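You operate a simulated robot arm through the tools that you are given. There is no shell and no other tool. Be economical: measure what you need, move in short steps, check, and stop when the job is done.

The job below is to be done with a simulated robot arm. You get a single attempt, and the scene is never put back.

Task
Scrub the short rod's grip clean with cork soap and stand it in the grey tube.
Fine: the pad goes back.

Only the result counts: the job must be done as asked and must still hold three seconds after the hand-in. Knocking over, shifting, dropping, spilling or breaking anything else fails it.

Robot
A 6-joint arm with a two-finger parallel gripper, fixed in place. Base frame: the origin is at the foot of the arm, x ahead of it, y to its left, z up; the work surface is at about z = 900. Lengths are in mm, angles in degrees, forces in N, time in s.
With the tool pointing down near the work surface it reaches from about 360 to 820 mm from the base axis. Its first joint turns from -166.0 to 166.0 degrees. Payload 3.91 kg.
Tool frame: the origin (TCP) lies between the finger pads and is the grasp point; the fingertips stand 30 mm ahead of it; z points along the fingers, y is the line along which they close. Largest opening 110 mm; finger width 20, thickness 10; the body of the gripper, 48 by 112 mm, starts 55 mm behind the TCP.
Orientation is told as [roll, pitch, yaw] about the base's x, y, z axes, in that order, counted from this pose: with the fingers straight down and closing along the base's y, the tool's x points along the base's -x, its y along +y and its z along -z.

Tools
- The arm moves only by the tool arm_command. Its argument "rows" is a list of rows, each a list of 3 entries, a list of its own where there are three numbers: the shift along the tool's x, y, z in mm, then the turn, a rotation vector about the tool's x, y, z in degrees, then the finger opening in mm, from 0 to 110. In form: [[[dx, dy, dz], [wx, wy, wz], jaw], ...]. A call has 1 to 10 rows; each row shifts and turns the commanded pose from where the row before left it, along the tool's axes as they then stand. A row lasts 0.2 s, in which the tool goes at most 50 mm and 8.6 degrees; a call with a longer step from one row to the next is refused whole, and so is a gripper value outside its range. A pose out of reach is approached as far as the arm can. The call stops where the force on the tool passes 40 N (or 10 N more than at its start, if that is more) or the arm is blocked; 0.2 s more then pass. Each finger travels about 45 mm/s and halts on what it meets, pressing with about 42 N; the grip force reading is that of the motor and also rises with nothing between the fingers. The clock runs only during rows and for 0.2 s after the last one: add rows that do not move to give the fingers time. It gives the time, the measured TCP pose, the force on the tool (base axes), the opening and the grip force at its end, in the units of the frame above (readings bear some noise).
- Cameras (640 x 400 px; columns grow to the right, rows downward): "scene" is fixed at [217.2, -493.6, 1576.9]; the picture's right is [0.97, -0.24, 0.00], its down [-0.11, -0.45, -0.89] and it looks along [0.21, 0.86, -0.46] (base axes); focal length 374 px, centre (320, 200). "wrist" rides on the gripper at [77, 7, -114] in the tool frame; the picture's right is [-0.09, 1.00, 0.00], its down [-0.80, -0.07, -0.59] and it looks along [-0.59, -0.05, 0.80] (tool axes); focal length 270 px, centre (320, 200). There is no depth. A picture from a camera that has moved, and an enlarged one, comes with that camera's place and axes in the base frame and with its lens. The place of the scene camera against the robot may be out by one fixed shift of up to 25 mm in any direction.
- snapshot(camera): a new picture of that camera. The clock stands still meanwhile.
- slide_trunk(by): slides the trunk up (or, below 0, down) by that many mm; the arm rides with it, the base frame stays. It gives what a move gives, with no picture.
- zoom(camera, box): a new picture of the part [left, top, right, bottom] of that camera's present view, enlarged. The clock stands still meanwhile.
- sign_off(): hands the job in; it is judged then, once.

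Go step by step. Nothing tells you positions but the pictures and the camera data: compare them with the known pose of the tool, close in by small moves and look again before you grip or let go. The budget is 120 turns and 64 pictures, counting those below and the enlarged ones. Unless the task says otherwise, let go and move clear before handing in, and close with one line.

The tools are called after ">>>" by a JSON object that holds its "api" and its "payload". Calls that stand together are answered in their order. arm_command: Moves the arm, as the interface text tells. Its arguments: {"type":"object","properties":{"rows":{"type":"array","items":{"type":"array"}}},"required":["rows"]} The other tools are called the same way: slide_trunk (by) slides the trunk up or down; snapshot (camera) takes a picture; zoom (camera, box) takes an enlarged picture of a part of a camera's view; sign_off () hands the job in.

At the start:

```text
time: 0.0
eef_pos: [345.9, 370.3, 1297.0]
orientation: [-0.1, 0.0, 0.0]
wrist_force: [0.1, 0.0, -0.2]
finger_gap: 110.0
gripper_force: 0.0
trunk travel left (down, up): [-550.0, 60.0]
```

scene: 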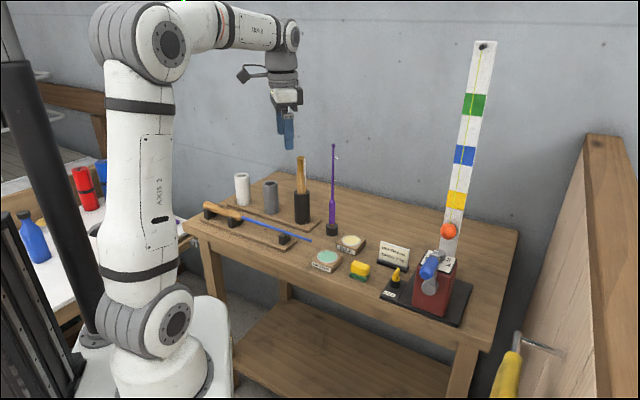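
wrist: 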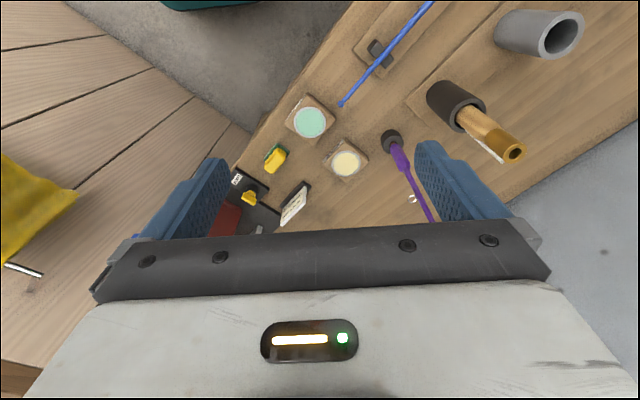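

I see a table with rods, tubes, two soap tins, a yellow pad and a signboard. I'll zoom in to identify things first.

>>> {"api": "zoom", "payload": {"camera": "scene", "box": [190, 140, 350, 240]}}

>>> {"api": "zoom", "payload": {"camera": "scene", "box": [300, 220, 480, 332]}}

>>> {"api": "zoom", "payload": {"camera": "wrist", "box": [230, 80, 430, 240]}}

```text
4.00 times, centred on (270, 190) of scene
camera zoom: at [217.2, -493.6, 1576.9], right [0.97, -0.24, 0.0], down [-0.11, -0.45, -0.89], along [0.21, 0.86, -0.46], focal length 1496 px, centre (520, 240)
```

zoom: 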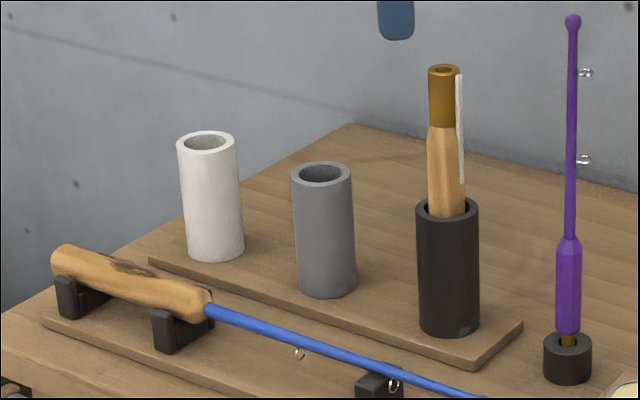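

```text
3.56 times, centred on (390, 276) of scene
camera zoom: at [217.2, -493.6, 1576.9], right [0.97, -0.24, 0.0], down [-0.11, -0.45, -0.89], along [0.21, 0.86, -0.46], focal length 1330 px, centre (71, -70)
```

zoom: 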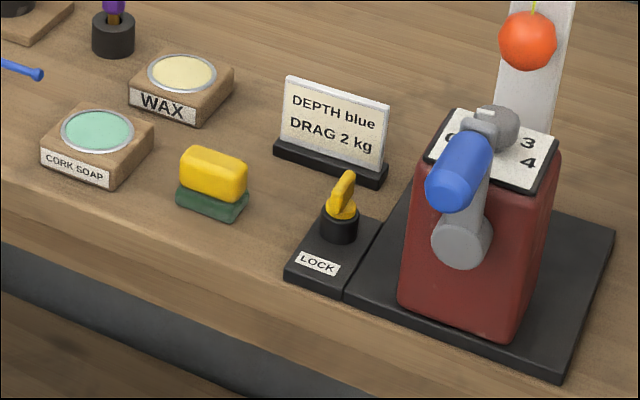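

```text
2.50 times, centred on (330, 160) of wrist
camera zoom: at [269.4, 376.7, 1412.4], right [0.09, 1.0, 0.0], down [0.8, -0.07, 0.59], along [0.59, -0.05, -0.8], focal length 676 px, centre (295, 300)
```

zoom: 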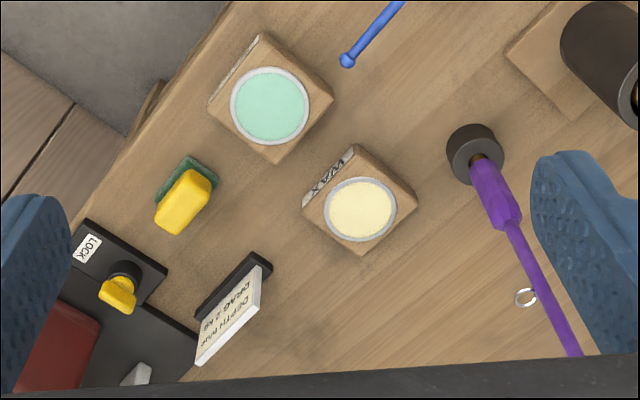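

The blue rod lying on the cradle has a stained cork grip, but other objects could also count as rods. I'll turn the wrist camera toward the rods to see them better.

>>> {"api": "arm_command", "payload": {"rows": [[[0, 0, 0], [0, 0, -8.5], 110], [[0, 0, 0], [0, 0, -8.5], 110], [[0, 0, 0], [0, 0, -8.5], 110], [[0, 0, 0], [0, 0, -8.5], 110], [[0, 0, 0], [0, 0, -8.5], 110], [[0, 0, 0], [0, 0, -8.5], 110], [[0, 0, 0], [0, 0, -8.5], 110], [[0, 0, 0], [0, 0, -8.5], 110], [[0, 0, 0], [0, 0, -8.5], 110], [[0, 0, 0], [0, 0, -8.5], 110]]}}

>>> {"api": "snapshot", "payload": {"camera": "wrist"}}

```text
time: 2.2
eef_pos: [347.3, 371.0, 1295.8]
orientation: [-0.1, 0.0, 85.2]
wrist_force: [-0.3, -0.3, 0.1]
finger_gap: 110.2
gripper_force: 0.1
trunk travel left (down, up): [-550.0, 60.0]
```

```text
58 pictures are left
camera wrist: at [333.4, 293.9, 1411.8], right [-0.99, 0.17, 0.0], down [0.14, 0.79, 0.59], along [0.1, 0.59, -0.8], focal length 270 px, centre (320, 200)
```

wrist: 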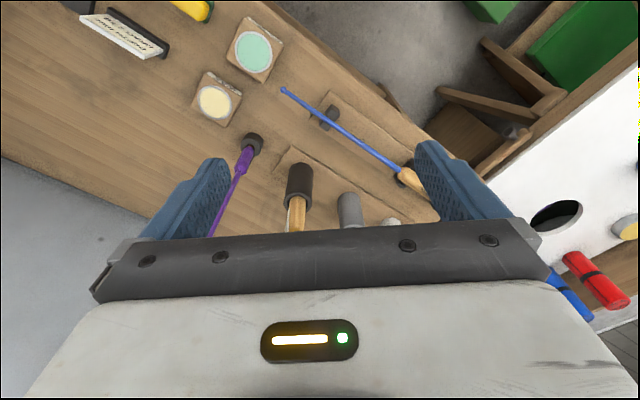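

Camera looks toward +y now. I'll move further along to see the rods and tubes from above.

>>> {"api": "arm_command", "payload": {"rows": [[[-38, 23.5, 0], [0, 0, 0], 110], [[-38, 23.5, 0], [0, 0, 0], 110], [[-38, 23.5, 0], [0, 0, 0], 110], [[-38, 23.5, 0], [0, 0, 0], 110]]}}

>>> {"api": "snapshot", "payload": {"camera": "wrist"}}

```text
time: 3.2
eef_pos: [264.5, 531.8, 1295.0]
orientation: [0.0, 0.1, 85.1]
wrist_force: [-0.6, 0.8, 0.3]
finger_gap: 110.2
gripper_force: 0.0
trunk travel left (down, up): [-550.0, 60.0]
```

```text
57 pictures are left
camera wrist: at [250.5, 454.7, 1410.2], right [-0.98, 0.17, 0.0], down [0.14, 0.79, 0.59], along [0.1, 0.58, -0.8], focal length 270 px, centre (320, 200)
```

wrist: 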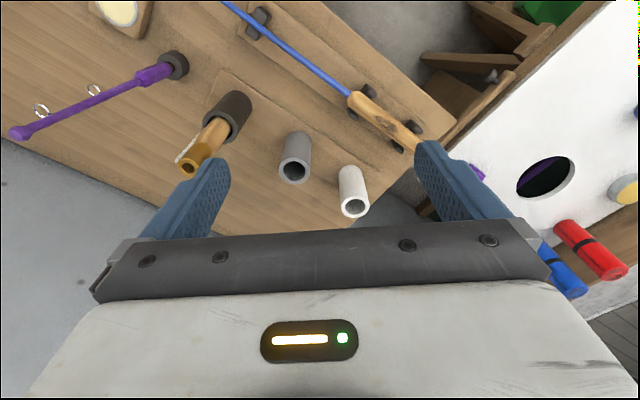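

>>> {"api": "zoom", "payload": {"camera": "wrist", "box": [140, 60, 300, 160]}}

>>> {"api": "zoom", "payload": {"camera": "wrist", "box": [270, 80, 430, 220]}}

>>> {"api": "zoom", "payload": {"camera": "wrist", "box": [0, 0, 200, 150]}}

```text
4.00 times, centred on (220, 110) of wrist
camera zoom: at [250.5, 454.7, 1410.2], right [-0.98, 0.17, 0.0], down [0.14, 0.79, 0.59], along [0.1, 0.58, -0.8], focal length 1081 px, centre (720, 560)
```

zoom: 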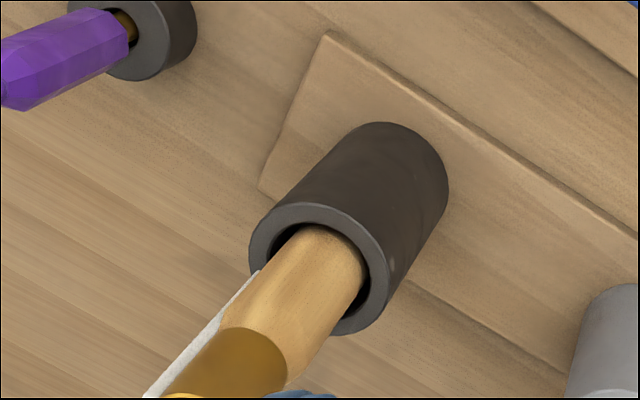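

```text
2.86 times, centred on (350, 150) of wrist
camera zoom: at [250.5, 454.7, 1410.2], right [-0.98, 0.17, 0.0], down [0.14, 0.79, 0.59], along [0.1, 0.58, -0.8], focal length 772 px, centre (234, 343)
```

zoom: 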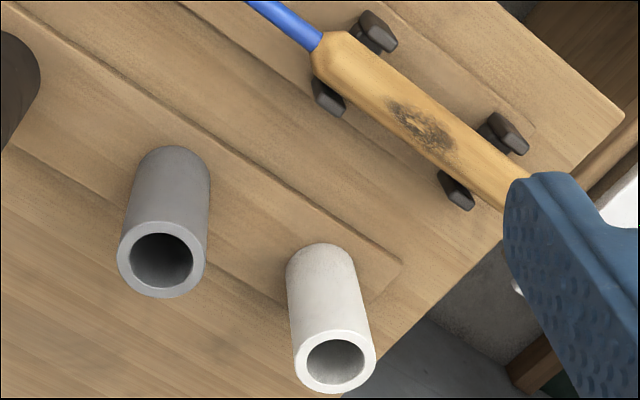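

```text
2.67 times, centred on (100, 75) of wrist
camera zoom: at [250.5, 454.7, 1410.2], right [-0.98, 0.17, 0.0], down [0.14, 0.79, 0.59], along [0.1, 0.58, -0.8], focal length 721 px, centre (907, 533)
```

zoom: 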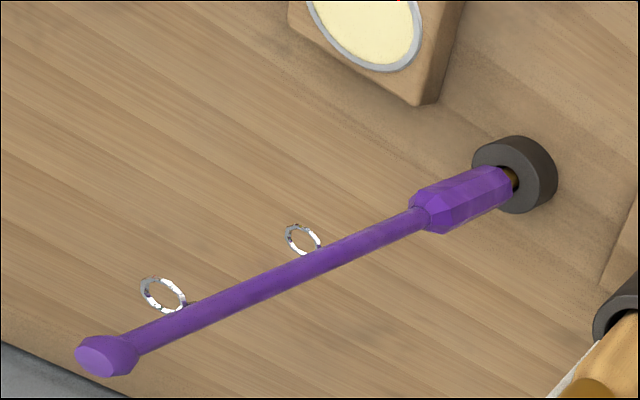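

The purple rod and the butt in the black tube are two halves of another rod, so the short rod is the blue one with the stained cork grip. Next I turn the tool to the table's angle (yaw about 135) and go over the pad.

>>> {"api": "arm_command", "payload": {"rows": [[[0, 0, 0], [0, 0, -8.3], 110], [[0, 0, 0], [0, 0, -8.3], 110], [[0, 0, 0], [0, 0, -8.3], 110], [[0, 0, 0], [0, 0, -8.3], 110], [[0, 0, 0], [0, 0, -8.3], 110], [[0, 0, 0], [0, 0, -8.4], 110]]}}

>>> {"api": "arm_command", "payload": {"rows": [[[46, 1.6, 0], [0, 0, 0], 110], [[46, 1.6, 0], [0, 0, 0], 110], [[46, 1.6, 0], [0, 0, 0], 110], [[46, 1.6, 0], [0, 0, 0], 110], [[46, 1.6, 0], [0, 0, 0], 110], [[46, 1.6, 0], [0, 0, 0], 110], [[46, 1.6, 0], [0, 0, 0], 110], [[46, 1.6, 0], [0, 0, 0], 110], [[0, 0, 45], [0, 0, 0], 110], [[0, 0, 45], [0, 0, 0], 110]]}}

>>> {"api": "snapshot", "payload": {"camera": "wrist"}}

```text
time: 4.6
eef_pos: [266.0, 530.4, 1296.8]
orientation: [0.0, -0.1, 135.1]
wrist_force: [-0.1, -0.1, 0.7]
finger_gap: 110.0
gripper_force: 0.1
trunk travel left (down, up): [-550.0, 60.0]
```

```text
time: 6.8
eef_pos: [516.0, 260.0, 1204.2]
orientation: [0.0, -0.1, 134.9]
wrist_force: [0.8, 0.5, 0.1]
finger_gap: 109.8
gripper_force: 0.1
trunk travel left (down, up): [-550.0, 60.0]
```

```text
53 pictures are left
camera wrist: at [566.0, 200.1, 1320.7], right [-0.77, -0.64, 0.0], down [-0.52, 0.62, 0.59], along [-0.38, 0.46, -0.8], focal length 270 px, centre (320, 200)
```

wrist: 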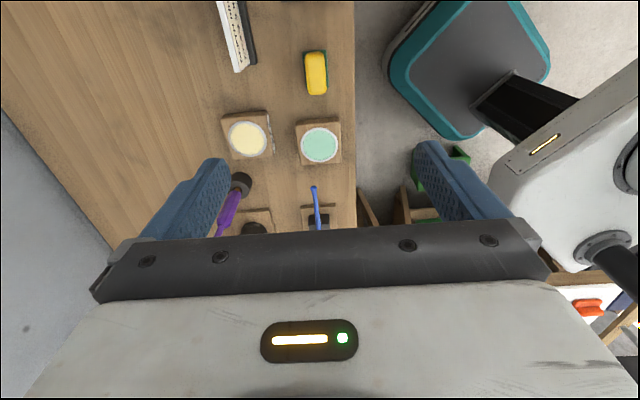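

The pad sits nearly below the tool, around (520, 262). I'll lower and look more closely.

>>> {"api": "arm_command", "payload": {"rows": [[[1, -4, 45], [0, 0, 0], 110], [[0, 0, 45], [0, 0, 0], 110], [[0, 0, 40], [0, 0, 0], 110]]}}

>>> {"api": "zoom", "payload": {"camera": "wrist", "box": [220, 0, 420, 210]}}

>>> {"api": "zoom", "payload": {"camera": "scene", "box": [310, 230, 400, 290]}}

```text
time: 7.6
eef_pos: [521.4, 262.0, 1075.7]
orientation: [-0.1, 0.0, 134.9]
wrist_force: [-0.6, 0.6, 0.7]
finger_gap: 109.9
gripper_force: 0.1
trunk travel left (down, up): [-550.0, 60.0]
```

```text
1.90 times, centred on (320, 105) of wrist
camera zoom: at [570.7, 201.5, 1191.8], right [-0.77, -0.64, 0.0], down [-0.52, 0.62, 0.59], along [-0.38, 0.46, -0.8], focal length 515 px, centre (320, 381)
```

zoom: 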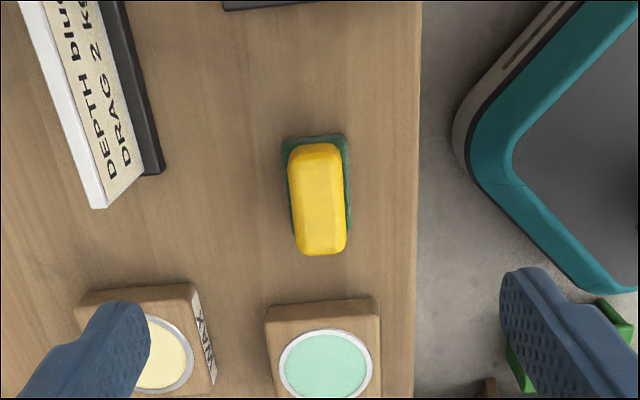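

```text
6.67 times, centred on (355, 260) of scene
camera zoom: at [217.2, -493.6, 1576.9], right [0.97, -0.24, 0.0], down [-0.11, -0.45, -0.89], along [0.21, 0.86, -0.46], focal length 2493 px, centre (87, -200)
```

zoom: 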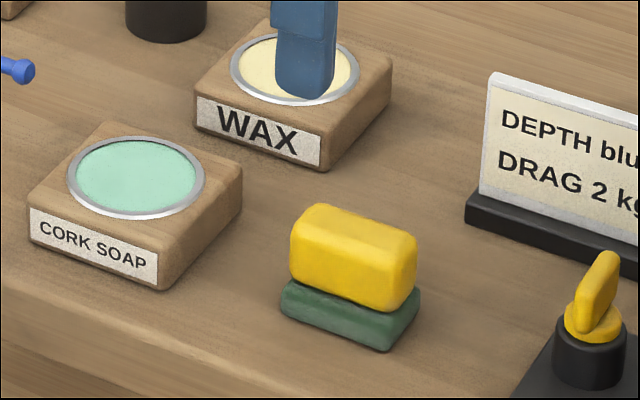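

The pad is a yellow block handle on a green scouring face, centred near (520, 261) and aligned with the tool. I'll pre-close the fingers and come down to just above it.

>>> {"api": "arm_command", "payload": {"rows": [[[0, 1.7, 0], [0, 0, 0], 60], [[0, 0, 0], [0, 0, 0], 60], [[0, 0, 30], [0, 0, 0], 60], [[0, 0, 35], [0, 0, 0], 60], [[0, 0, 25], [0, 0, 0], 60]]}}

>>> {"api": "zoom", "payload": {"camera": "wrist", "box": [220, 60, 420, 240]}}

>>> {"api": "zoom", "payload": {"camera": "scene", "box": [310, 220, 400, 290]}}

```text
time: 8.8
eef_pos: [520.0, 261.6, 986.0]
orientation: [0.0, 0.0, 134.8]
wrist_force: [-0.3, 0.9, -0.2]
finger_gap: 59.8
gripper_force: 0.1
trunk travel left (down, up): [-550.0, 60.0]
```

```text
2.22 times, centred on (320, 150) of wrist
camera zoom: at [568.7, 201.7, 1101.8], right [-0.77, -0.64, 0.0], down [-0.52, 0.62, 0.59], along [-0.38, 0.46, -0.8], focal length 601 px, centre (320, 311)
```

zoom: 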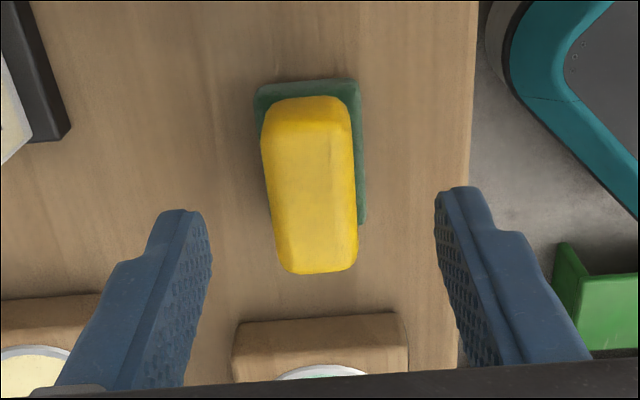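

```text
5.71 times, centred on (355, 255) of scene
camera zoom: at [217.2, -493.6, 1576.9], right [0.97, -0.24, 0.0], down [-0.11, -0.45, -0.89], along [0.21, 0.86, -0.46], focal length 2137 px, centre (120, -114)
```

zoom: 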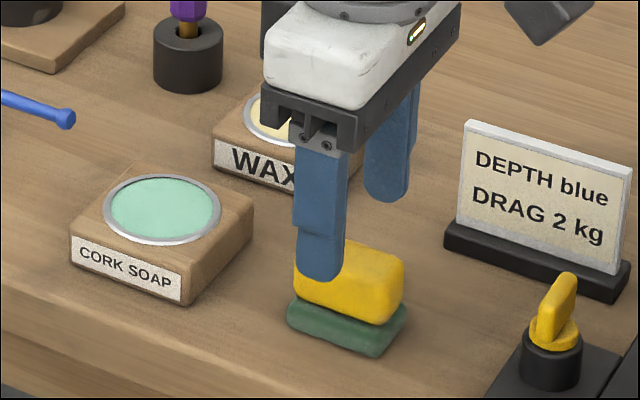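

The fingers straddle the pad well; I nudge 3 mm along, descend so the tips stay above the green part, and close.

>>> {"api": "arm_command", "payload": {"rows": [[[3, 0, 18], [0, 0, 0], 60], [[0, 0, 17], [0, 0, 0], 60], [[0, 0, 0], [0, 0, 0], 60]]}}

>>> {"api": "zoom", "payload": {"camera": "scene", "box": [310, 220, 400, 290]}}

```text
time: 9.6
eef_pos: [521.0, 258.1, 950.9]
orientation: [0.0, -0.1, 134.9]
wrist_force: [-0.5, 0.4, -0.1]
finger_gap: 60.1
gripper_force: 0.0
trunk travel left (down, up): [-550.0, 60.0]
```

```text
5.71 times, centred on (355, 255) of scene
camera zoom: at [217.2, -493.6, 1576.9], right [0.97, -0.24, 0.0], down [-0.11, -0.45, -0.89], along [0.21, 0.86, -0.46], focal length 2137 px, centre (120, -114)
```

zoom: 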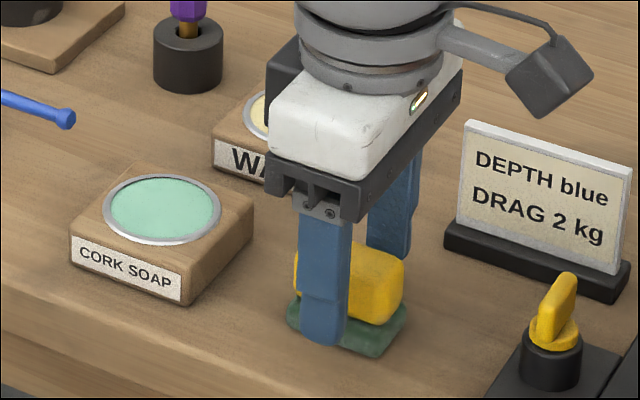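

The tips look close to the green part, so I raise 4 mm before closing.

>>> {"api": "arm_command", "payload": {"rows": [[[0, 0, -4], [0, 0, 0], 60], [[0, 0, 0], [0, 0, 0], 40], [[0, 0, 0], [0, 0, 0], 20], [[0, 0, 0], [0, 0, 0], 20], [[0, 0, 0], [0, 0, 0], 20], [[0, 0, 0], [0, 0, 0], 20]]}}

>>> {"api": "zoom", "payload": {"camera": "scene", "box": [310, 220, 400, 290]}}

```text
time: 11.0
eef_pos: [521.8, 259.1, 955.4]
orientation: [0.0, 0.0, 135.0]
wrist_force: [0.5, 0.2, 0.2]
finger_gap: 24.5
gripper_force: 42.5
trunk travel left (down, up): [-550.0, 60.0]
```

```text
5.71 times, centred on (355, 255) of scene
camera zoom: at [217.2, -493.6, 1576.9], right [0.97, -0.24, 0.0], down [-0.11, -0.45, -0.89], along [0.21, 0.86, -0.46], focal length 2137 px, centre (120, -114)
```

zoom: 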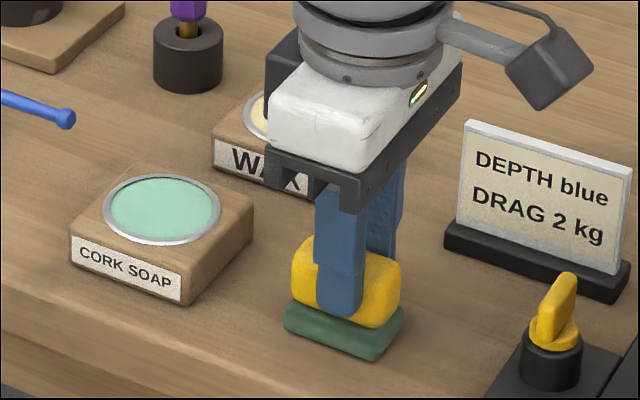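

The pad is held (gap 24.5 mm), with its home TCP at (521.8, 259.1, 955.4). I lift it and carry it over the cork soap at about (450, 340).

>>> {"api": "arm_command", "payload": {"rows": [[[0, 0, -20], [0, 0, 0], 20], [[0, 0, -30], [0, 0, 0], 20], [[-27, -1.6, 0], [0, 0, 0], 20], [[-27, -1.6, 0], [0, 0, 0], 20], [[-27, -1.6, 0], [0, 0, 0], 20], [[-27, -1.6, 0], [0, 0, 0], 20], [[0, 0, 0], [0, 0, 0], 20]]}}

>>> {"api": "zoom", "payload": {"camera": "scene", "box": [290, 210, 380, 280]}}

>>> {"api": "snapshot", "payload": {"camera": "wrist"}}

```text
time: 12.6
eef_pos: [448.5, 339.3, 1008.3]
orientation: [-0.1, 0.0, 134.8]
wrist_force: [0.0, 0.7, -0.2]
finger_gap: 24.7
gripper_force: 42.2
trunk travel left (down, up): [-550.0, 60.0]
```

```text
5.71 times, centred on (335, 245) of scene
camera zoom: at [217.2, -493.6, 1576.9], right [0.97, -0.24, 0.0], down [-0.11, -0.45, -0.89], along [0.21, 0.86, -0.46], focal length 2137 px, centre (234, -57)
```

zoom: 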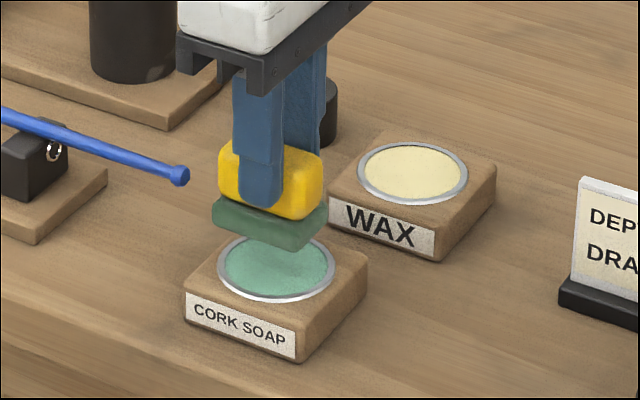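

```text
45 pictures are left
camera wrist: at [498.7, 280.4, 1121.7], right [-0.77, -0.64, 0.0], down [-0.51, 0.62, 0.59], along [-0.38, 0.46, -0.8], focal length 270 px, centre (320, 200)
```

wrist: 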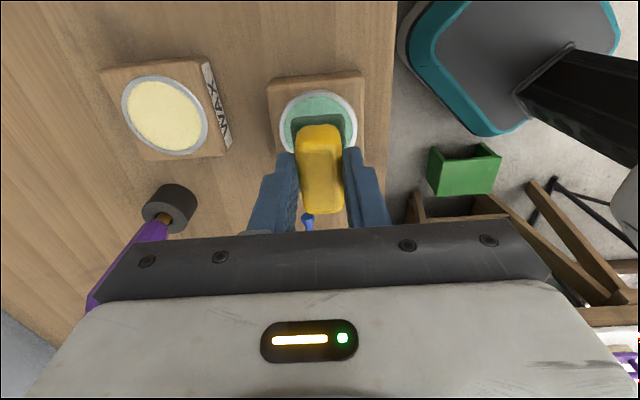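

The pad is centred over the soap. I'll lower gently until I feel contact.

>>> {"api": "arm_command", "payload": {"rows": [[[0, 0, 20], [0, 0, 0], 20], [[0, 0, 5], [0, 0, 0], 20], [[0, 0, 3], [0, 0, 0], 20], [[0, 0, 3], [0, 0, 0], 20]]}}

>>> {"api": "zoom", "payload": {"camera": "scene", "box": [290, 210, 380, 280]}}

```text
time: 13.6
eef_pos: [448.6, 340.1, 978.5]
orientation: [-0.3, -0.1, 134.9]
wrist_force: [3.6, 3.3, 31.6]
finger_gap: 25.0
gripper_force: 41.7
trunk travel left (down, up): [-550.0, 60.0]
```

```text
5.71 times, centred on (335, 245) of scene
camera zoom: at [217.2, -493.6, 1576.9], right [0.97, -0.24, 0.0], down [-0.11, -0.45, -0.89], along [0.21, 0.86, -0.46], focal length 2137 px, centre (234, -57)
```

zoom: 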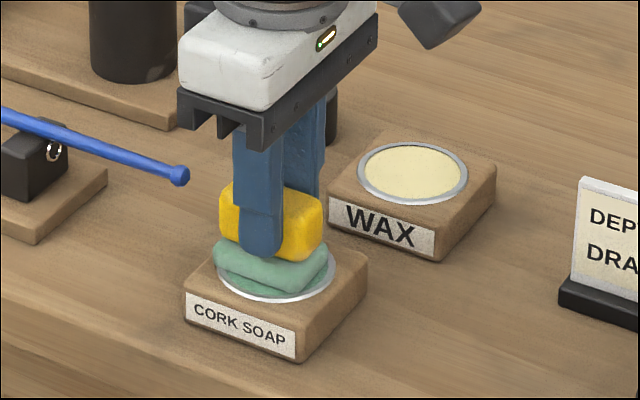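

The pad met the soap with about 32 N and its face has turned minty, so it has taken soap. I lift and inspect.

>>> {"api": "arm_command", "payload": {"rows": [[[0, 0, -2], [0, 0, 0], 20], [[0, 0, -30], [0, 0, 0], 20], [[0, 0, -30], [0, 0, 0], 20]]}}

>>> {"api": "zoom", "payload": {"camera": "scene", "box": [290, 190, 380, 280]}}

```text
time: 14.4
eef_pos: [448.2, 341.4, 1035.1]
orientation: [0.1, 0.0, 134.9]
wrist_force: [-0.8, -0.6, -0.7]
finger_gap: 24.7
gripper_force: 42.0
trunk travel left (down, up): [-550.0, 60.0]
```

```text
4.44 times, centred on (335, 235) of scene
camera zoom: at [217.2, -493.6, 1576.9], right [0.97, -0.24, 0.0], down [-0.11, -0.45, -0.89], along [0.21, 0.86, -0.46], focal length 1662 px, centre (253, 44)
```

zoom: 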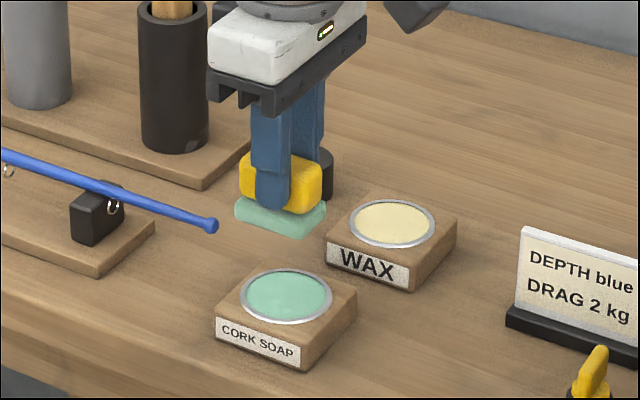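

The pad is loaded with soap. I raise and carry it to above the stained grip, stopping high to measure.

>>> {"api": "arm_command", "payload": {"rows": [[[0, 0, -35], [0, 0, 0], 20], [[0, 0, -35], [0, 0, 0], 20], [[-47, -1.4, 0], [0, 0, 0], 20], [[-47, -1.4, 0], [0, 0, 0], 20], [[-47, -1.4, 0], [0, 0, 0], 20], [[-47, -1.4, 0], [0, 0, 0], 20], [[-47, -1.4, 0], [0, 0, 0], 20], [[-47, -1.4, 0], [0, 0, 0], 20], [[-47, -1.4, 0], [0, 0, 0], 20], [[-47, -1.4, 0], [0, 0, 0], 20]]}}

>>> {"api": "snapshot", "payload": {"camera": "wrist"}}

>>> {"api": "zoom", "payload": {"camera": "scene", "box": [190, 140, 330, 250]}}

```text
time: 16.6
eef_pos: [190.8, 616.6, 1106.9]
orientation: [0.0, 0.0, 134.9]
wrist_force: [0.6, -0.1, -0.5]
finger_gap: 24.5
gripper_force: 42.0
trunk travel left (down, up): [-550.0, 60.0]
```

```text
42 pictures are left
camera wrist: at [240.6, 556.0, 1222.3], right [-0.77, -0.64, 0.0], down [-0.52, 0.62, 0.59], along [-0.38, 0.46, -0.81], focal length 270 px, centre (320, 200)
```

wrist: 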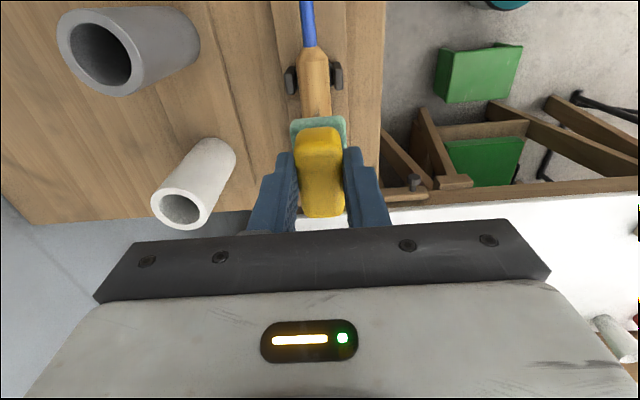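

```text
3.64 times, centred on (260, 195) of scene
camera zoom: at [217.2, -493.6, 1576.9], right [0.97, -0.24, 0.0], down [-0.11, -0.45, -0.89], along [0.21, 0.86, -0.46], focal length 1360 px, centre (538, 218)
```

zoom: 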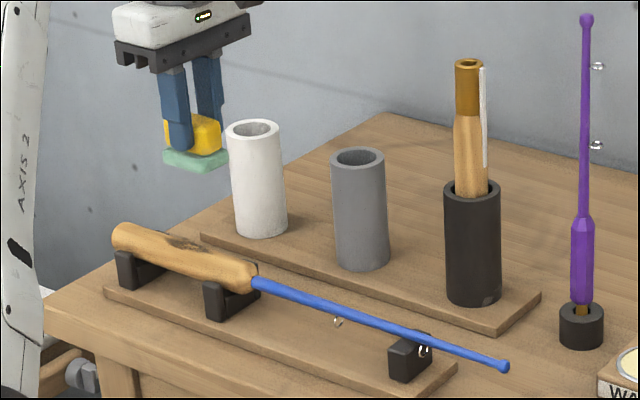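

The grip's axis runs parallel to the tool's x at about 5 mm off. I move over the stain and lower to just above it.

>>> {"api": "arm_command", "payload": {"rows": [[[-40, -4.8, 0], [0, 0, 0], 20], [[0, 0, 35], [0, 0, 0], 20], [[0, 0, 25], [0, 0, 0], 20], [[0, 0, 0], [0, 0, 0], 20]]}}

>>> {"api": "snapshot", "payload": {"camera": "wrist"}}

>>> {"api": "zoom", "payload": {"camera": "scene", "box": [190, 160, 290, 240]}}

```text
time: 17.6
eef_pos: [167.5, 648.2, 1043.6]
orientation: [-0.1, 0.1, 134.8]
wrist_force: [-0.1, 0.4, -0.8]
finger_gap: 24.7
gripper_force: 42.0
trunk travel left (down, up): [-550.0, 60.0]
```

```text
40 pictures are left
camera wrist: at [216.3, 588.5, 1160.7], right [-0.77, -0.64, 0.0], down [-0.52, 0.62, 0.59], along [-0.38, 0.46, -0.8], focal length 270 px, centre (320, 200)
```

wrist: 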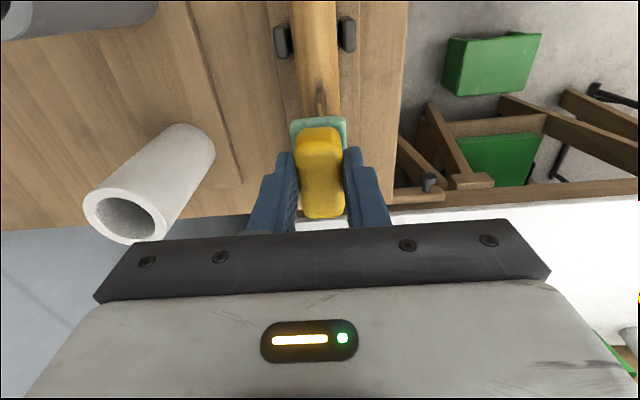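

```text
5.00 times, centred on (240, 200) of scene
camera zoom: at [217.2, -493.6, 1576.9], right [0.97, -0.24, 0.0], down [-0.11, -0.45, -0.89], along [0.21, 0.86, -0.46], focal length 1870 px, centre (720, 200)
```

zoom: 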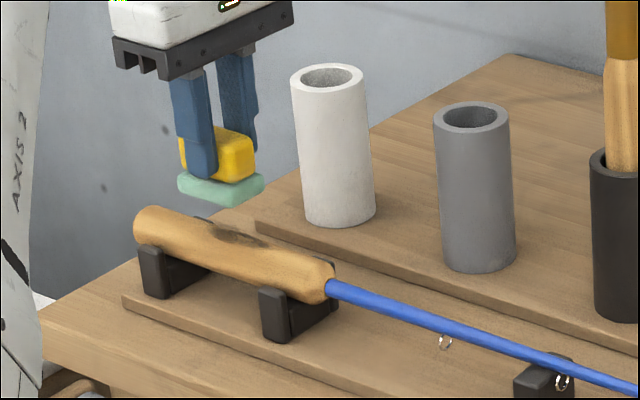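

The pad is aligned over the grip's stain. Lowering to contact.

>>> {"api": "arm_command", "payload": {"rows": [[[0, 0, 14], [0, 0, 0], 20], [[0, 0, 3], [0, 0, 0], 20], [[0, 0, 3], [0, 0, 0], 20], [[0, 0, 2], [0, 0, 0], 20]]}}

>>> {"api": "zoom", "payload": {"camera": "scene", "box": [190, 160, 290, 240]}}

```text
time: 18.6
eef_pos: [166.5, 647.1, 1023.3]
orientation: [0.0, 0.1, 134.9]
wrist_force: [-1.1, 0.2, -0.5]
finger_gap: 24.7
gripper_force: 41.7
trunk travel left (down, up): [-550.0, 60.0]
```

```text
5.00 times, centred on (240, 200) of scene
camera zoom: at [217.2, -493.6, 1576.9], right [0.97, -0.24, 0.0], down [-0.11, -0.45, -0.89], along [0.21, 0.86, -0.46], focal length 1870 px, centre (720, 200)
```

zoom: 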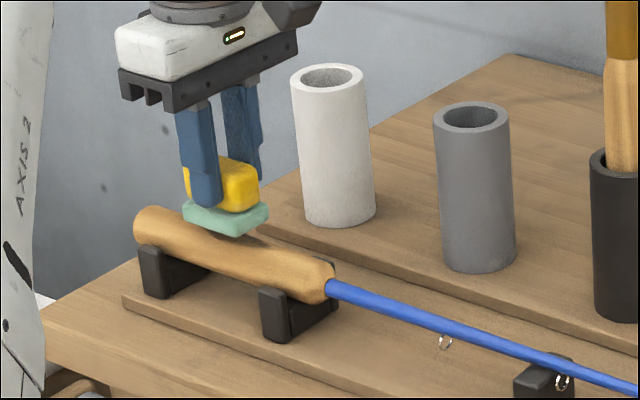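

Not in contact yet; continue downward in small steps.

>>> {"api": "arm_command", "payload": {"rows": [[[0, 0, 3], [0, 0, 0], 20], [[0, 0, 2], [0, 0, 0], 20], [[0, 0, 2], [0, 0, 0], 20], [[0, 0, 2], [0, 0, 0], 20], [[0, 0, 0], [0, 0, 0], 20]]}}

```text
time: 19.8
eef_pos: [168.1, 646.8, 1014.9]
orientation: [0.1, 0.1, 134.8]
wrist_force: [-0.1, 0.1, 0.0]
finger_gap: 24.7
gripper_force: 41.8
trunk travel left (down, up): [-550.0, 60.0]
```

>>> {"api": "arm_command", "payload": {"rows": [[[0, 0, 2], [0, 0, 0], 20], [[0, 0, 2], [0, 0, 0], 20], [[0, 0, 2], [0, 0, 0], 20], [[0, 0, 0], [0, 0, 0], 20]]}}

>>> {"api": "zoom", "payload": {"camera": "scene", "box": [190, 160, 290, 240]}}

```text
time: 20.8
eef_pos: [166.4, 644.5, 1013.8]
orientation: [-0.4, -0.2, 135.0]
wrist_force: [-0.3, -1.5, 31.8]
finger_gap: 24.9
gripper_force: 42.5
trunk travel left (down, up): [-550.0, 60.0]
```

```text
5.00 times, centred on (240, 200) of scene
camera zoom: at [217.2, -493.6, 1576.9], right [0.97, -0.24, 0.0], down [-0.11, -0.45, -0.89], along [0.21, 0.86, -0.46], focal length 1870 px, centre (720, 200)
```

zoom: 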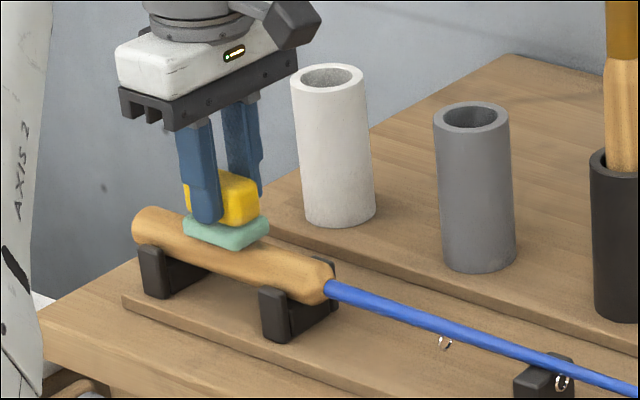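

Contact with about 32 N. I ease off a bit and scrub back and forth along the grip.

>>> {"api": "arm_command", "payload": {"rows": [[[0, 0, -2.5], [0, 0, 0], 20], [[8, 0, 0], [0, 0, 0], 20], [[8, 0, 0], [0, 0, 0], 20], [[-8, 0, 0], [0, 0, 0], 20], [[-8, 0, 0], [0, 0, 0], 20], [[-8, 0, 0], [0, 0, 0], 20], [[-8, 0, 0], [0, 0, 0], 20], [[8, 0, 0], [0, 0, 0], 20], [[8, 0, 0], [0, 0, 0], 20]]}}

>>> {"api": "zoom", "payload": {"camera": "scene", "box": [190, 160, 290, 240]}}

```text
time: 22.8
eef_pos: [165.9, 645.5, 1012.9]
orientation: [-0.1, 0.0, 134.9]
wrist_force: [-3.3, 2.6, 16.5]
finger_gap: 24.7
gripper_force: 41.9
trunk travel left (down, up): [-550.0, 60.0]
```

```text
5.00 times, centred on (240, 200) of scene
camera zoom: at [217.2, -493.6, 1576.9], right [0.97, -0.24, 0.0], down [-0.11, -0.45, -0.89], along [0.21, 0.86, -0.46], focal length 1870 px, centre (720, 200)
```

zoom: 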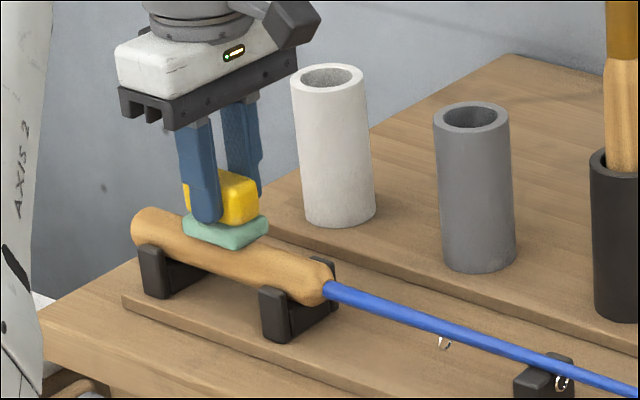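

The rod stays steady. One more round of strokes, then lift and look.

>>> {"api": "arm_command", "payload": {"rows": [[[10, 0, 0], [0, 0, 0], 20], [[10, 0, 0], [0, 0, 0], 20], [[-12, 0, 0], [0, 0, 0], 20], [[-12, 0, 0], [0, 0, 0], 20], [[-12, 0, 0], [0, 0, 0], 20], [[-4, 0, 0], [0, 0, 0], 20], [[10, 0, 0], [0, 0, 0], 20], [[10, 0, 0], [0, 0, 0], 20], [[0, 0, -30], [0, 0, 0], 20], [[0, 0, -40], [0, 0, 0], 20]]}}

>>> {"api": "zoom", "payload": {"camera": "scene", "box": [190, 160, 290, 240]}}

```text
time: 25.0
eef_pos: [167.7, 646.2, 1081.3]
orientation: [0.1, 0.1, 134.9]
wrist_force: [-0.1, 0.8, 0.0]
finger_gap: 24.9
gripper_force: 42.5
trunk travel left (down, up): [-550.0, 60.0]
```

```text
5.00 times, centred on (240, 200) of scene
camera zoom: at [217.2, -493.6, 1576.9], right [0.97, -0.24, 0.0], down [-0.11, -0.45, -0.89], along [0.21, 0.86, -0.46], focal length 1870 px, centre (720, 200)
```

zoom: 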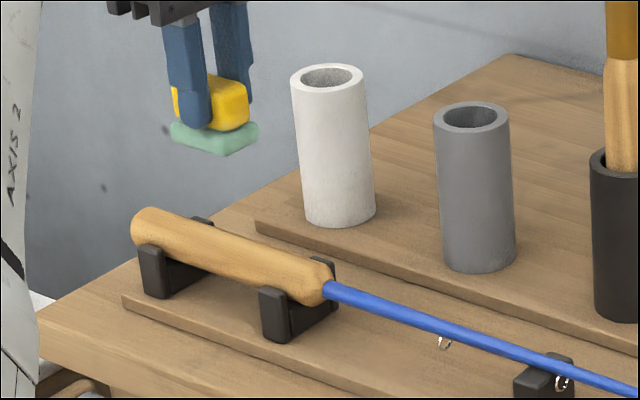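

The stain is gone. I take the pad back, pausing to view the grip from above on the way.

>>> {"api": "arm_command", "payload": {"rows": [[[40, 0, -25], [0, 0, 0], 20], [[44, 0, 0], [0, 0, 0], 20]]}}

>>> {"api": "zoom", "payload": {"camera": "wrist", "box": [220, 0, 420, 140]}}

>>> {"api": "arm_command", "payload": {"rows": [[[44, 2.26, 0], [0, 0, 0], 20], [[44, 2.26, 0], [0, 0, 0], 20], [[44, 2.26, 0], [0, 0, 0], 20], [[44, 2.26, 0], [0, 0, 0], 20], [[44, 2.26, 0], [0, 0, 0], 20], [[44, 2.26, 0], [0, 0, 0], 20], [[44, 2.26, 0], [0, 0, 0], 20], [[44, 2.26, 0], [0, 0, 0], 20], [[44, 2.26, 0], [0, 0, 0], 20], [[44, 2.26, 0], [0, 0, 0], 20]]}}

```text
time: 25.6
eef_pos: [229.0, 586.2, 1108.3]
orientation: [0.0, 0.0, 134.9]
wrist_force: [-0.5, -0.8, -0.7]
finger_gap: 24.7
gripper_force: 42.3
trunk travel left (down, up): [-550.0, 60.0]
```

```text
2.86 times, centred on (320, 70) of wrist
camera zoom: at [277.6, 526.5, 1223.9], right [-0.77, -0.64, 0.0], down [-0.51, 0.62, 0.59], along [-0.38, 0.46, -0.8], focal length 772 px, centre (320, 571)
```

zoom: 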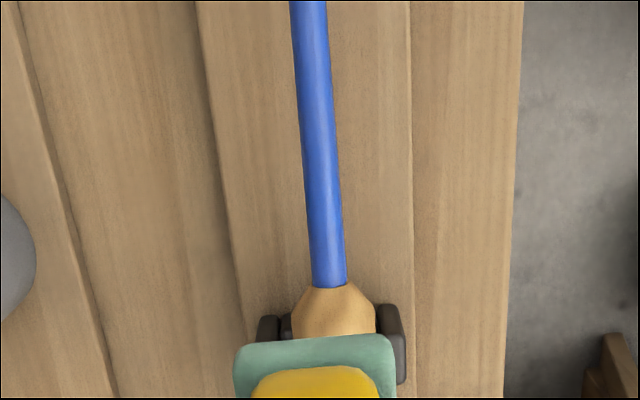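

```text
time: 27.8
eef_pos: [519.8, 255.1, 1109.5]
orientation: [0.2, 0.0, 134.9]
wrist_force: [-0.4, -0.1, -0.4]
finger_gap: 24.8
gripper_force: 41.8
trunk travel left (down, up): [-550.0, 60.0]
```

Near the pad's home. I correct the offset and lower.

>>> {"api": "arm_command", "payload": {"rows": [[[-1.4, -4.2, 40], [0, 0, 0], 20], [[0, 0, 45], [0, 0, 0], 20], [[0, 0, 45], [0, 0, 0], 20], [[0, 0, 15], [0, 0, 0], 20], [[0, 0, 0], [0, 0, 0], 20]]}}

>>> {"api": "zoom", "payload": {"camera": "scene", "box": [310, 220, 400, 290]}}

```text
time: 29.0
eef_pos: [523.7, 261.8, 961.8]
orientation: [0.0, -0.1, 135.0]
wrist_force: [-0.3, 0.2, 0.5]
finger_gap: 24.4
gripper_force: 42.3
trunk travel left (down, up): [-550.0, 60.0]
```

```text
5.71 times, centred on (355, 255) of scene
camera zoom: at [217.2, -493.6, 1576.9], right [0.97, -0.24, 0.0], down [-0.11, -0.45, -0.89], along [0.21, 0.86, -0.46], focal length 2137 px, centre (120, -114)
```

zoom: 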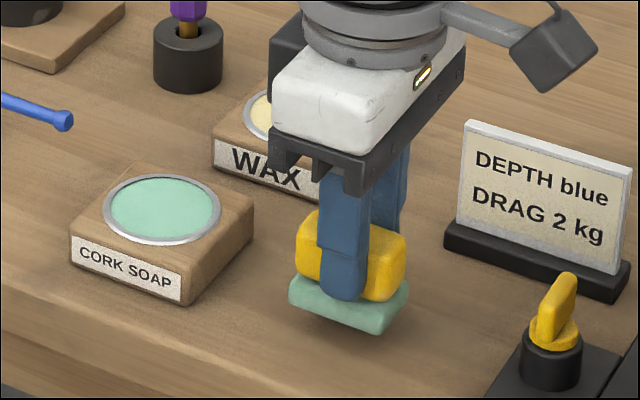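

Shift 2.5 mm back toward home and set down.

>>> {"api": "arm_command", "payload": {"rows": [[[0, 2.5, 0], [0, 0, 0], 20], [[0, 0, 3], [0, 0, 0], 20], [[0, 0, 2], [0, 0, 0], 20], [[0, 0, 1.5], [0, 0, 0], 20], [[0, 0, 0], [0, 0, 0], 20]]}}

>>> {"api": "zoom", "payload": {"camera": "scene", "box": [310, 220, 400, 290]}}

```text
time: 30.2
eef_pos: [521.4, 260.9, 955.7]
orientation: [-0.1, 0.0, 134.9]
wrist_force: [0.0, 1.2, -1.0]
finger_gap: 24.8
gripper_force: 41.9
trunk travel left (down, up): [-550.0, 60.0]
```

```text
5.71 times, centred on (355, 255) of scene
camera zoom: at [217.2, -493.6, 1576.9], right [0.97, -0.24, 0.0], down [-0.11, -0.45, -0.89], along [0.21, 0.86, -0.46], focal length 2137 px, centre (120, -114)
```

zoom: 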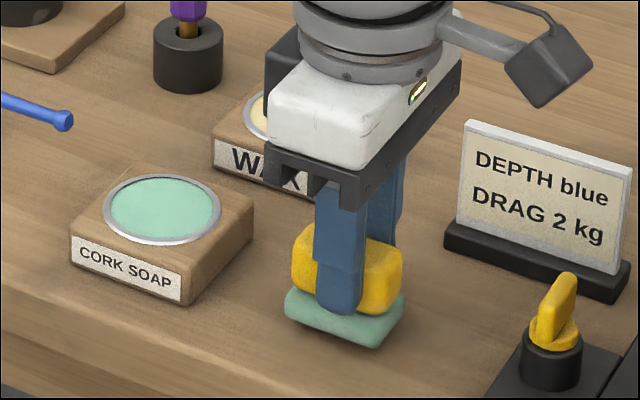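

The pad rides about 5 mm higher in the grip now, so I continue down till contact.

>>> {"api": "arm_command", "payload": {"rows": [[[0, 0, 2], [0, 0, 0], 20], [[0, 0, 1.5], [0, 0, 0], 20], [[0, 0, 1], [0, 0, 0], 20], [[0, 0, 0], [0, 0, 0], 20]]}}

```text
time: 31.2
eef_pos: [521.2, 261.6, 952.0]
orientation: [0.0, -0.1, 134.9]
wrist_force: [0.6, 0.0, -0.2]
finger_gap: 24.7
gripper_force: 42.5
trunk travel left (down, up): [-550.0, 60.0]
```

>>> {"api": "arm_command", "payload": {"rows": [[[0, 0, 1], [0, 0, 0], 20], [[0, 0, 1], [0, 0, 0], 20], [[0, 0, 0], [0, 0, 0], 20]]}}

```text
time: 32.0
eef_pos: [520.9, 261.6, 949.2]
orientation: [0.0, -0.1, 134.9]
wrist_force: [0.0, -1.0, 1.6]
finger_gap: 24.7
gripper_force: 41.5
trunk travel left (down, up): [-550.0, 60.0]
```

>>> {"api": "arm_command", "payload": {"rows": [[[0, 0, 1], [0, 0, 0], 20], [[0, 0, 0], [0, 0, 0], 20]]}}

>>> {"api": "zoom", "payload": {"camera": "scene", "box": [310, 220, 400, 290]}}

```text
time: 32.6
eef_pos: [521.7, 260.9, 950.0]
orientation: [-0.1, -0.1, 134.9]
wrist_force: [3.1, 0.4, 10.8]
finger_gap: 24.8
gripper_force: 41.8
trunk travel left (down, up): [-550.0, 60.0]
```

```text
5.71 times, centred on (355, 255) of scene
camera zoom: at [217.2, -493.6, 1576.9], right [0.97, -0.24, 0.0], down [-0.11, -0.45, -0.89], along [0.21, 0.86, -0.46], focal length 2137 px, centre (120, -114)
```

zoom: 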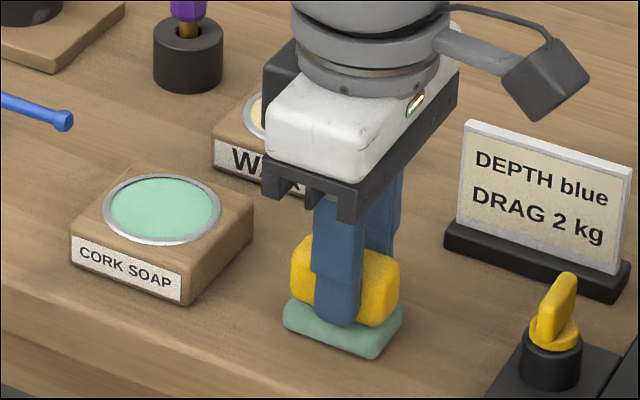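

Touching down with about 11 N; release and lift clear.

>>> {"api": "arm_command", "payload": {"rows": [[[0, 0, -0.5], [0, 0, 0], 30], [[0, 0, 0], [0, 0, 0], 45], [[0, 0, 0], [0, 0, 0], 60], [[0, 0, 0], [0, 0, 0], 60], [[0, 0, -30], [0, 0, 0], 60], [[0, 0, -45], [0, 0, 0], 60], [[0, 0, -45], [0, 0, 0], 60], [[0, 0, -40], [0, 0, 0], 60]]}}

>>> {"api": "zoom", "payload": {"camera": "scene", "box": [310, 220, 400, 290]}}

```text
time: 34.4
eef_pos: [520.2, 260.8, 1108.4]
orientation: [0.1, 0.0, 134.8]
wrist_force: [-0.2, 0.4, -0.7]
finger_gap: 59.9
gripper_force: 0.0
trunk travel left (down, up): [-550.0, 60.0]
```

```text
5.71 times, centred on (355, 255) of scene
camera zoom: at [217.2, -493.6, 1576.9], right [0.97, -0.24, 0.0], down [-0.11, -0.45, -0.89], along [0.21, 0.86, -0.46], focal length 2137 px, centre (120, -114)
```

zoom: 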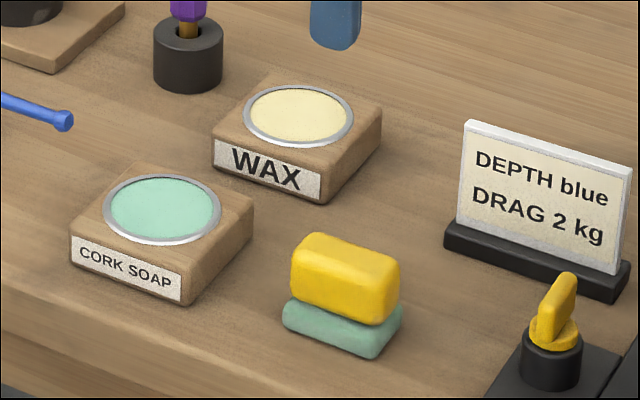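

The pad is back in place. Next I return to the rod, stopping above the blue shaft just ahead of the grip to measure it.

>>> {"api": "arm_command", "payload": {"rows": [[[-46, -2.3, 0], [0, 0, 0], 60], [[-46, -2.3, 0], [0, 0, 0], 60], [[-46, -2.3, 0], [0, 0, 0], 60], [[-46, -2.3, 0], [0, 0, 0], 60], [[-46, -2.3, 0], [0, 0, 0], 60], [[-46, -2.3, 0], [0, 0, 0], 60], [[-46, -2.3, 0], [0, 0, 0], 60], [[-46, -2.3, 0], [0, 0, 0], 60], [[-46, -2.3, 0], [0, 0, 0], 60], [[0, 0, 25], [0, 0, 0], 60]]}}

>>> {"api": "snapshot", "payload": {"camera": "wrist"}}

```text
time: 36.6
eef_pos: [243.7, 570.2, 1083.4]
orientation: [0.2, 0.1, 134.8]
wrist_force: [0.3, 0.3, 0.3]
finger_gap: 60.0
gripper_force: 0.0
trunk travel left (down, up): [-550.0, 60.0]
```

```text
29 pictures are left
camera wrist: at [292.9, 510.5, 1199.9], right [-0.77, -0.64, 0.0], down [-0.51, 0.62, 0.59], along [-0.38, 0.46, -0.8], focal length 270 px, centre (320, 200)
```

wrist: 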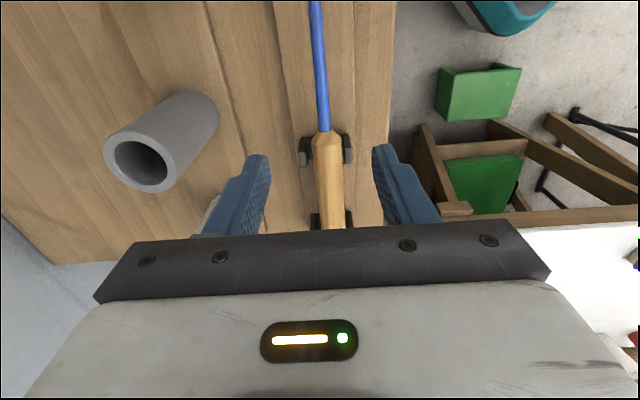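

The joint of grip and shaft is at about (225, 588), z≈948, and the shaft lies under the tool. I lower with the fingers either side of it.

>>> {"api": "arm_command", "payload": {"rows": [[[0, 1.3, 40], [0, 0, 0.8], 60], [[0, 0, 40], [0, 0, 0], 60], [[0, 0, 30], [0, 0, 0], 60], [[0, 0, 0], [0, 0, 0], 60]]}}

>>> {"api": "zoom", "payload": {"camera": "wrist", "box": [220, 60, 420, 240]}}

>>> {"api": "zoom", "payload": {"camera": "scene", "box": [190, 160, 310, 250]}}

```text
time: 37.6
eef_pos: [243.0, 569.1, 973.4]
orientation: [0.0, -0.1, 134.2]
wrist_force: [-0.4, -0.8, -0.4]
finger_gap: 60.1
gripper_force: 0.1
trunk travel left (down, up): [-550.0, 60.0]
```

```text
2.22 times, centred on (320, 150) of wrist
camera zoom: at [291.5, 507.6, 1088.6], right [-0.78, -0.63, 0.0], down [-0.51, 0.62, 0.59], along [-0.37, 0.46, -0.8], focal length 601 px, centre (320, 311)
```

zoom: 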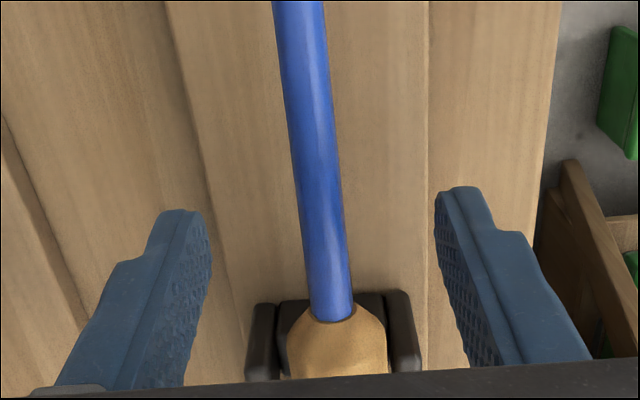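

```text
4.44 times, centred on (250, 205) of scene
camera zoom: at [217.2, -493.6, 1576.9], right [0.97, -0.24, 0.0], down [-0.11, -0.45, -0.89], along [0.21, 0.86, -0.46], focal length 1662 px, centre (631, 178)
```

zoom: 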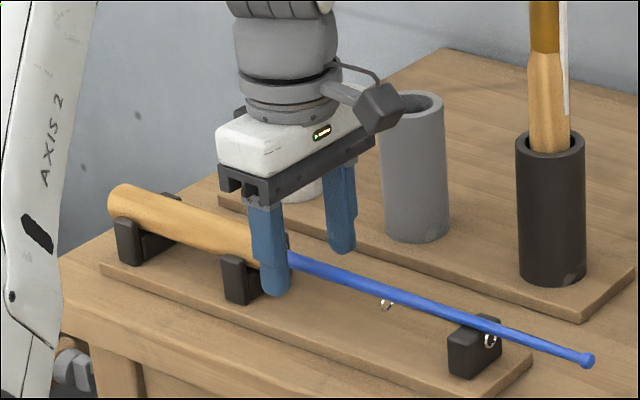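

The shaft is centred and the fingers clear the cradle. Lower 18 mm and close.

>>> {"api": "arm_command", "payload": {"rows": [[[0, 0, 18], [0, 0, 0], 60], [[0, 0, 0], [0, 0, 0], 40], [[0, 0, 0], [0, 0, 0], 20], [[0, 0, 0], [0, 0, 0], 4], [[0, 0, 0], [0, 0, 0], 4], [[0, 0, 0], [0, 0, 0], 4], [[0, 0, 0], [0, 0, 0], 4], [[0, 0, 0], [0, 0, 0], 4]]}}

```text
time: 39.4
eef_pos: [243.7, 570.1, 955.6]
orientation: [0.0, 0.0, 134.1]
wrist_force: [-0.2, -0.1, -0.1]
finger_gap: 8.8
gripper_force: 42.2
trunk travel left (down, up): [-550.0, 60.0]
```

Gripped (gap 8.8 mm). Lift and check.

>>> {"api": "arm_command", "payload": {"rows": [[[0, 0, -10], [0, 0, 0], 4], [[0, 0, -20], [0, 0, 0], 4], [[0, 0, -40], [0, 0, 0], 4], [[0, 0, -45], [0, 0, 0], 4], [[0, 0, -45], [0, 0, 0], 4], [[0, 0, -45], [0, 0, 0], 4], [[0, 0, -45], [0, 0, 0], 4], [[0, 0, -45], [0, 0, 0], 4]]}}

>>> {"api": "snapshot", "payload": {"camera": "scene"}}

```text
time: 41.2
eef_pos: [245.3, 567.1, 1251.1]
orientation: [0.0, 0.0, 134.1]
wrist_force: [0.5, -1.1, -1.5]
finger_gap: 8.6
gripper_force: 42.3
trunk travel left (down, up): [-550.0, 60.0]
```

```text
26 pictures are left
```

scene: 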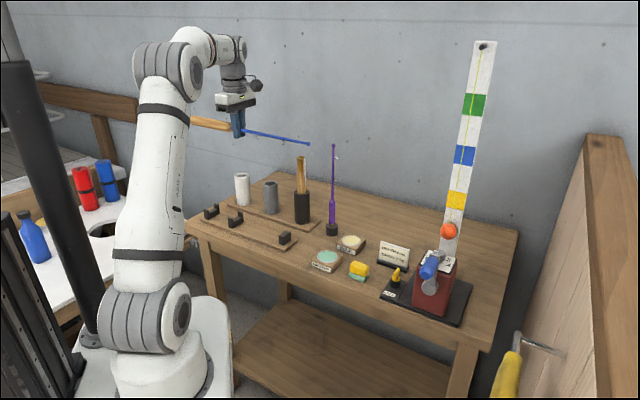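

The rod is up and level. Now I pitch the tool so the rod's tip goes up and the grip hangs down, in two halves.

>>> {"api": "arm_command", "payload": {"rows": [[[0, 0, 0], [0, 7.5, 0], 4], [[0, 0, 0], [0, 7.5, 0], 4], [[0, 0, 0], [0, 7.5, 0], 4], [[0, 0, 0], [0, 7.5, 0], 4], [[0, 0, 0], [0, 7.5, 0], 4], [[0, 0, 0], [0, 7.5, 0], 4]]}}

>>> {"api": "snapshot", "payload": {"camera": "scene"}}

```text
time: 42.6
eef_pos: [243.1, 570.2, 1249.7]
orientation: [0.1, 45.1, 134.0]
wrist_force: [0.2, 0.0, -1.2]
finger_gap: 9.0
gripper_force: 41.8
trunk travel left (down, up): [-550.0, 60.0]
```

```text
25 pictures are left
```

scene: 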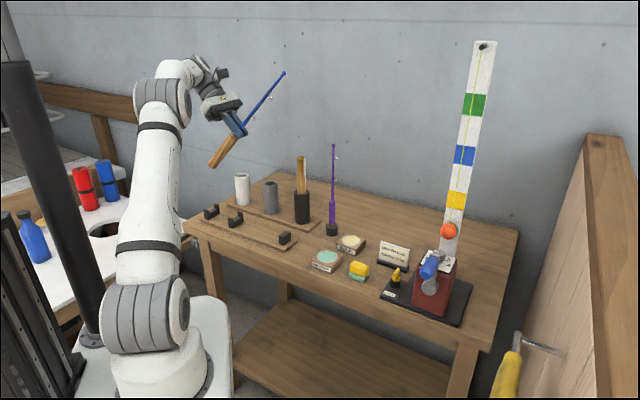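

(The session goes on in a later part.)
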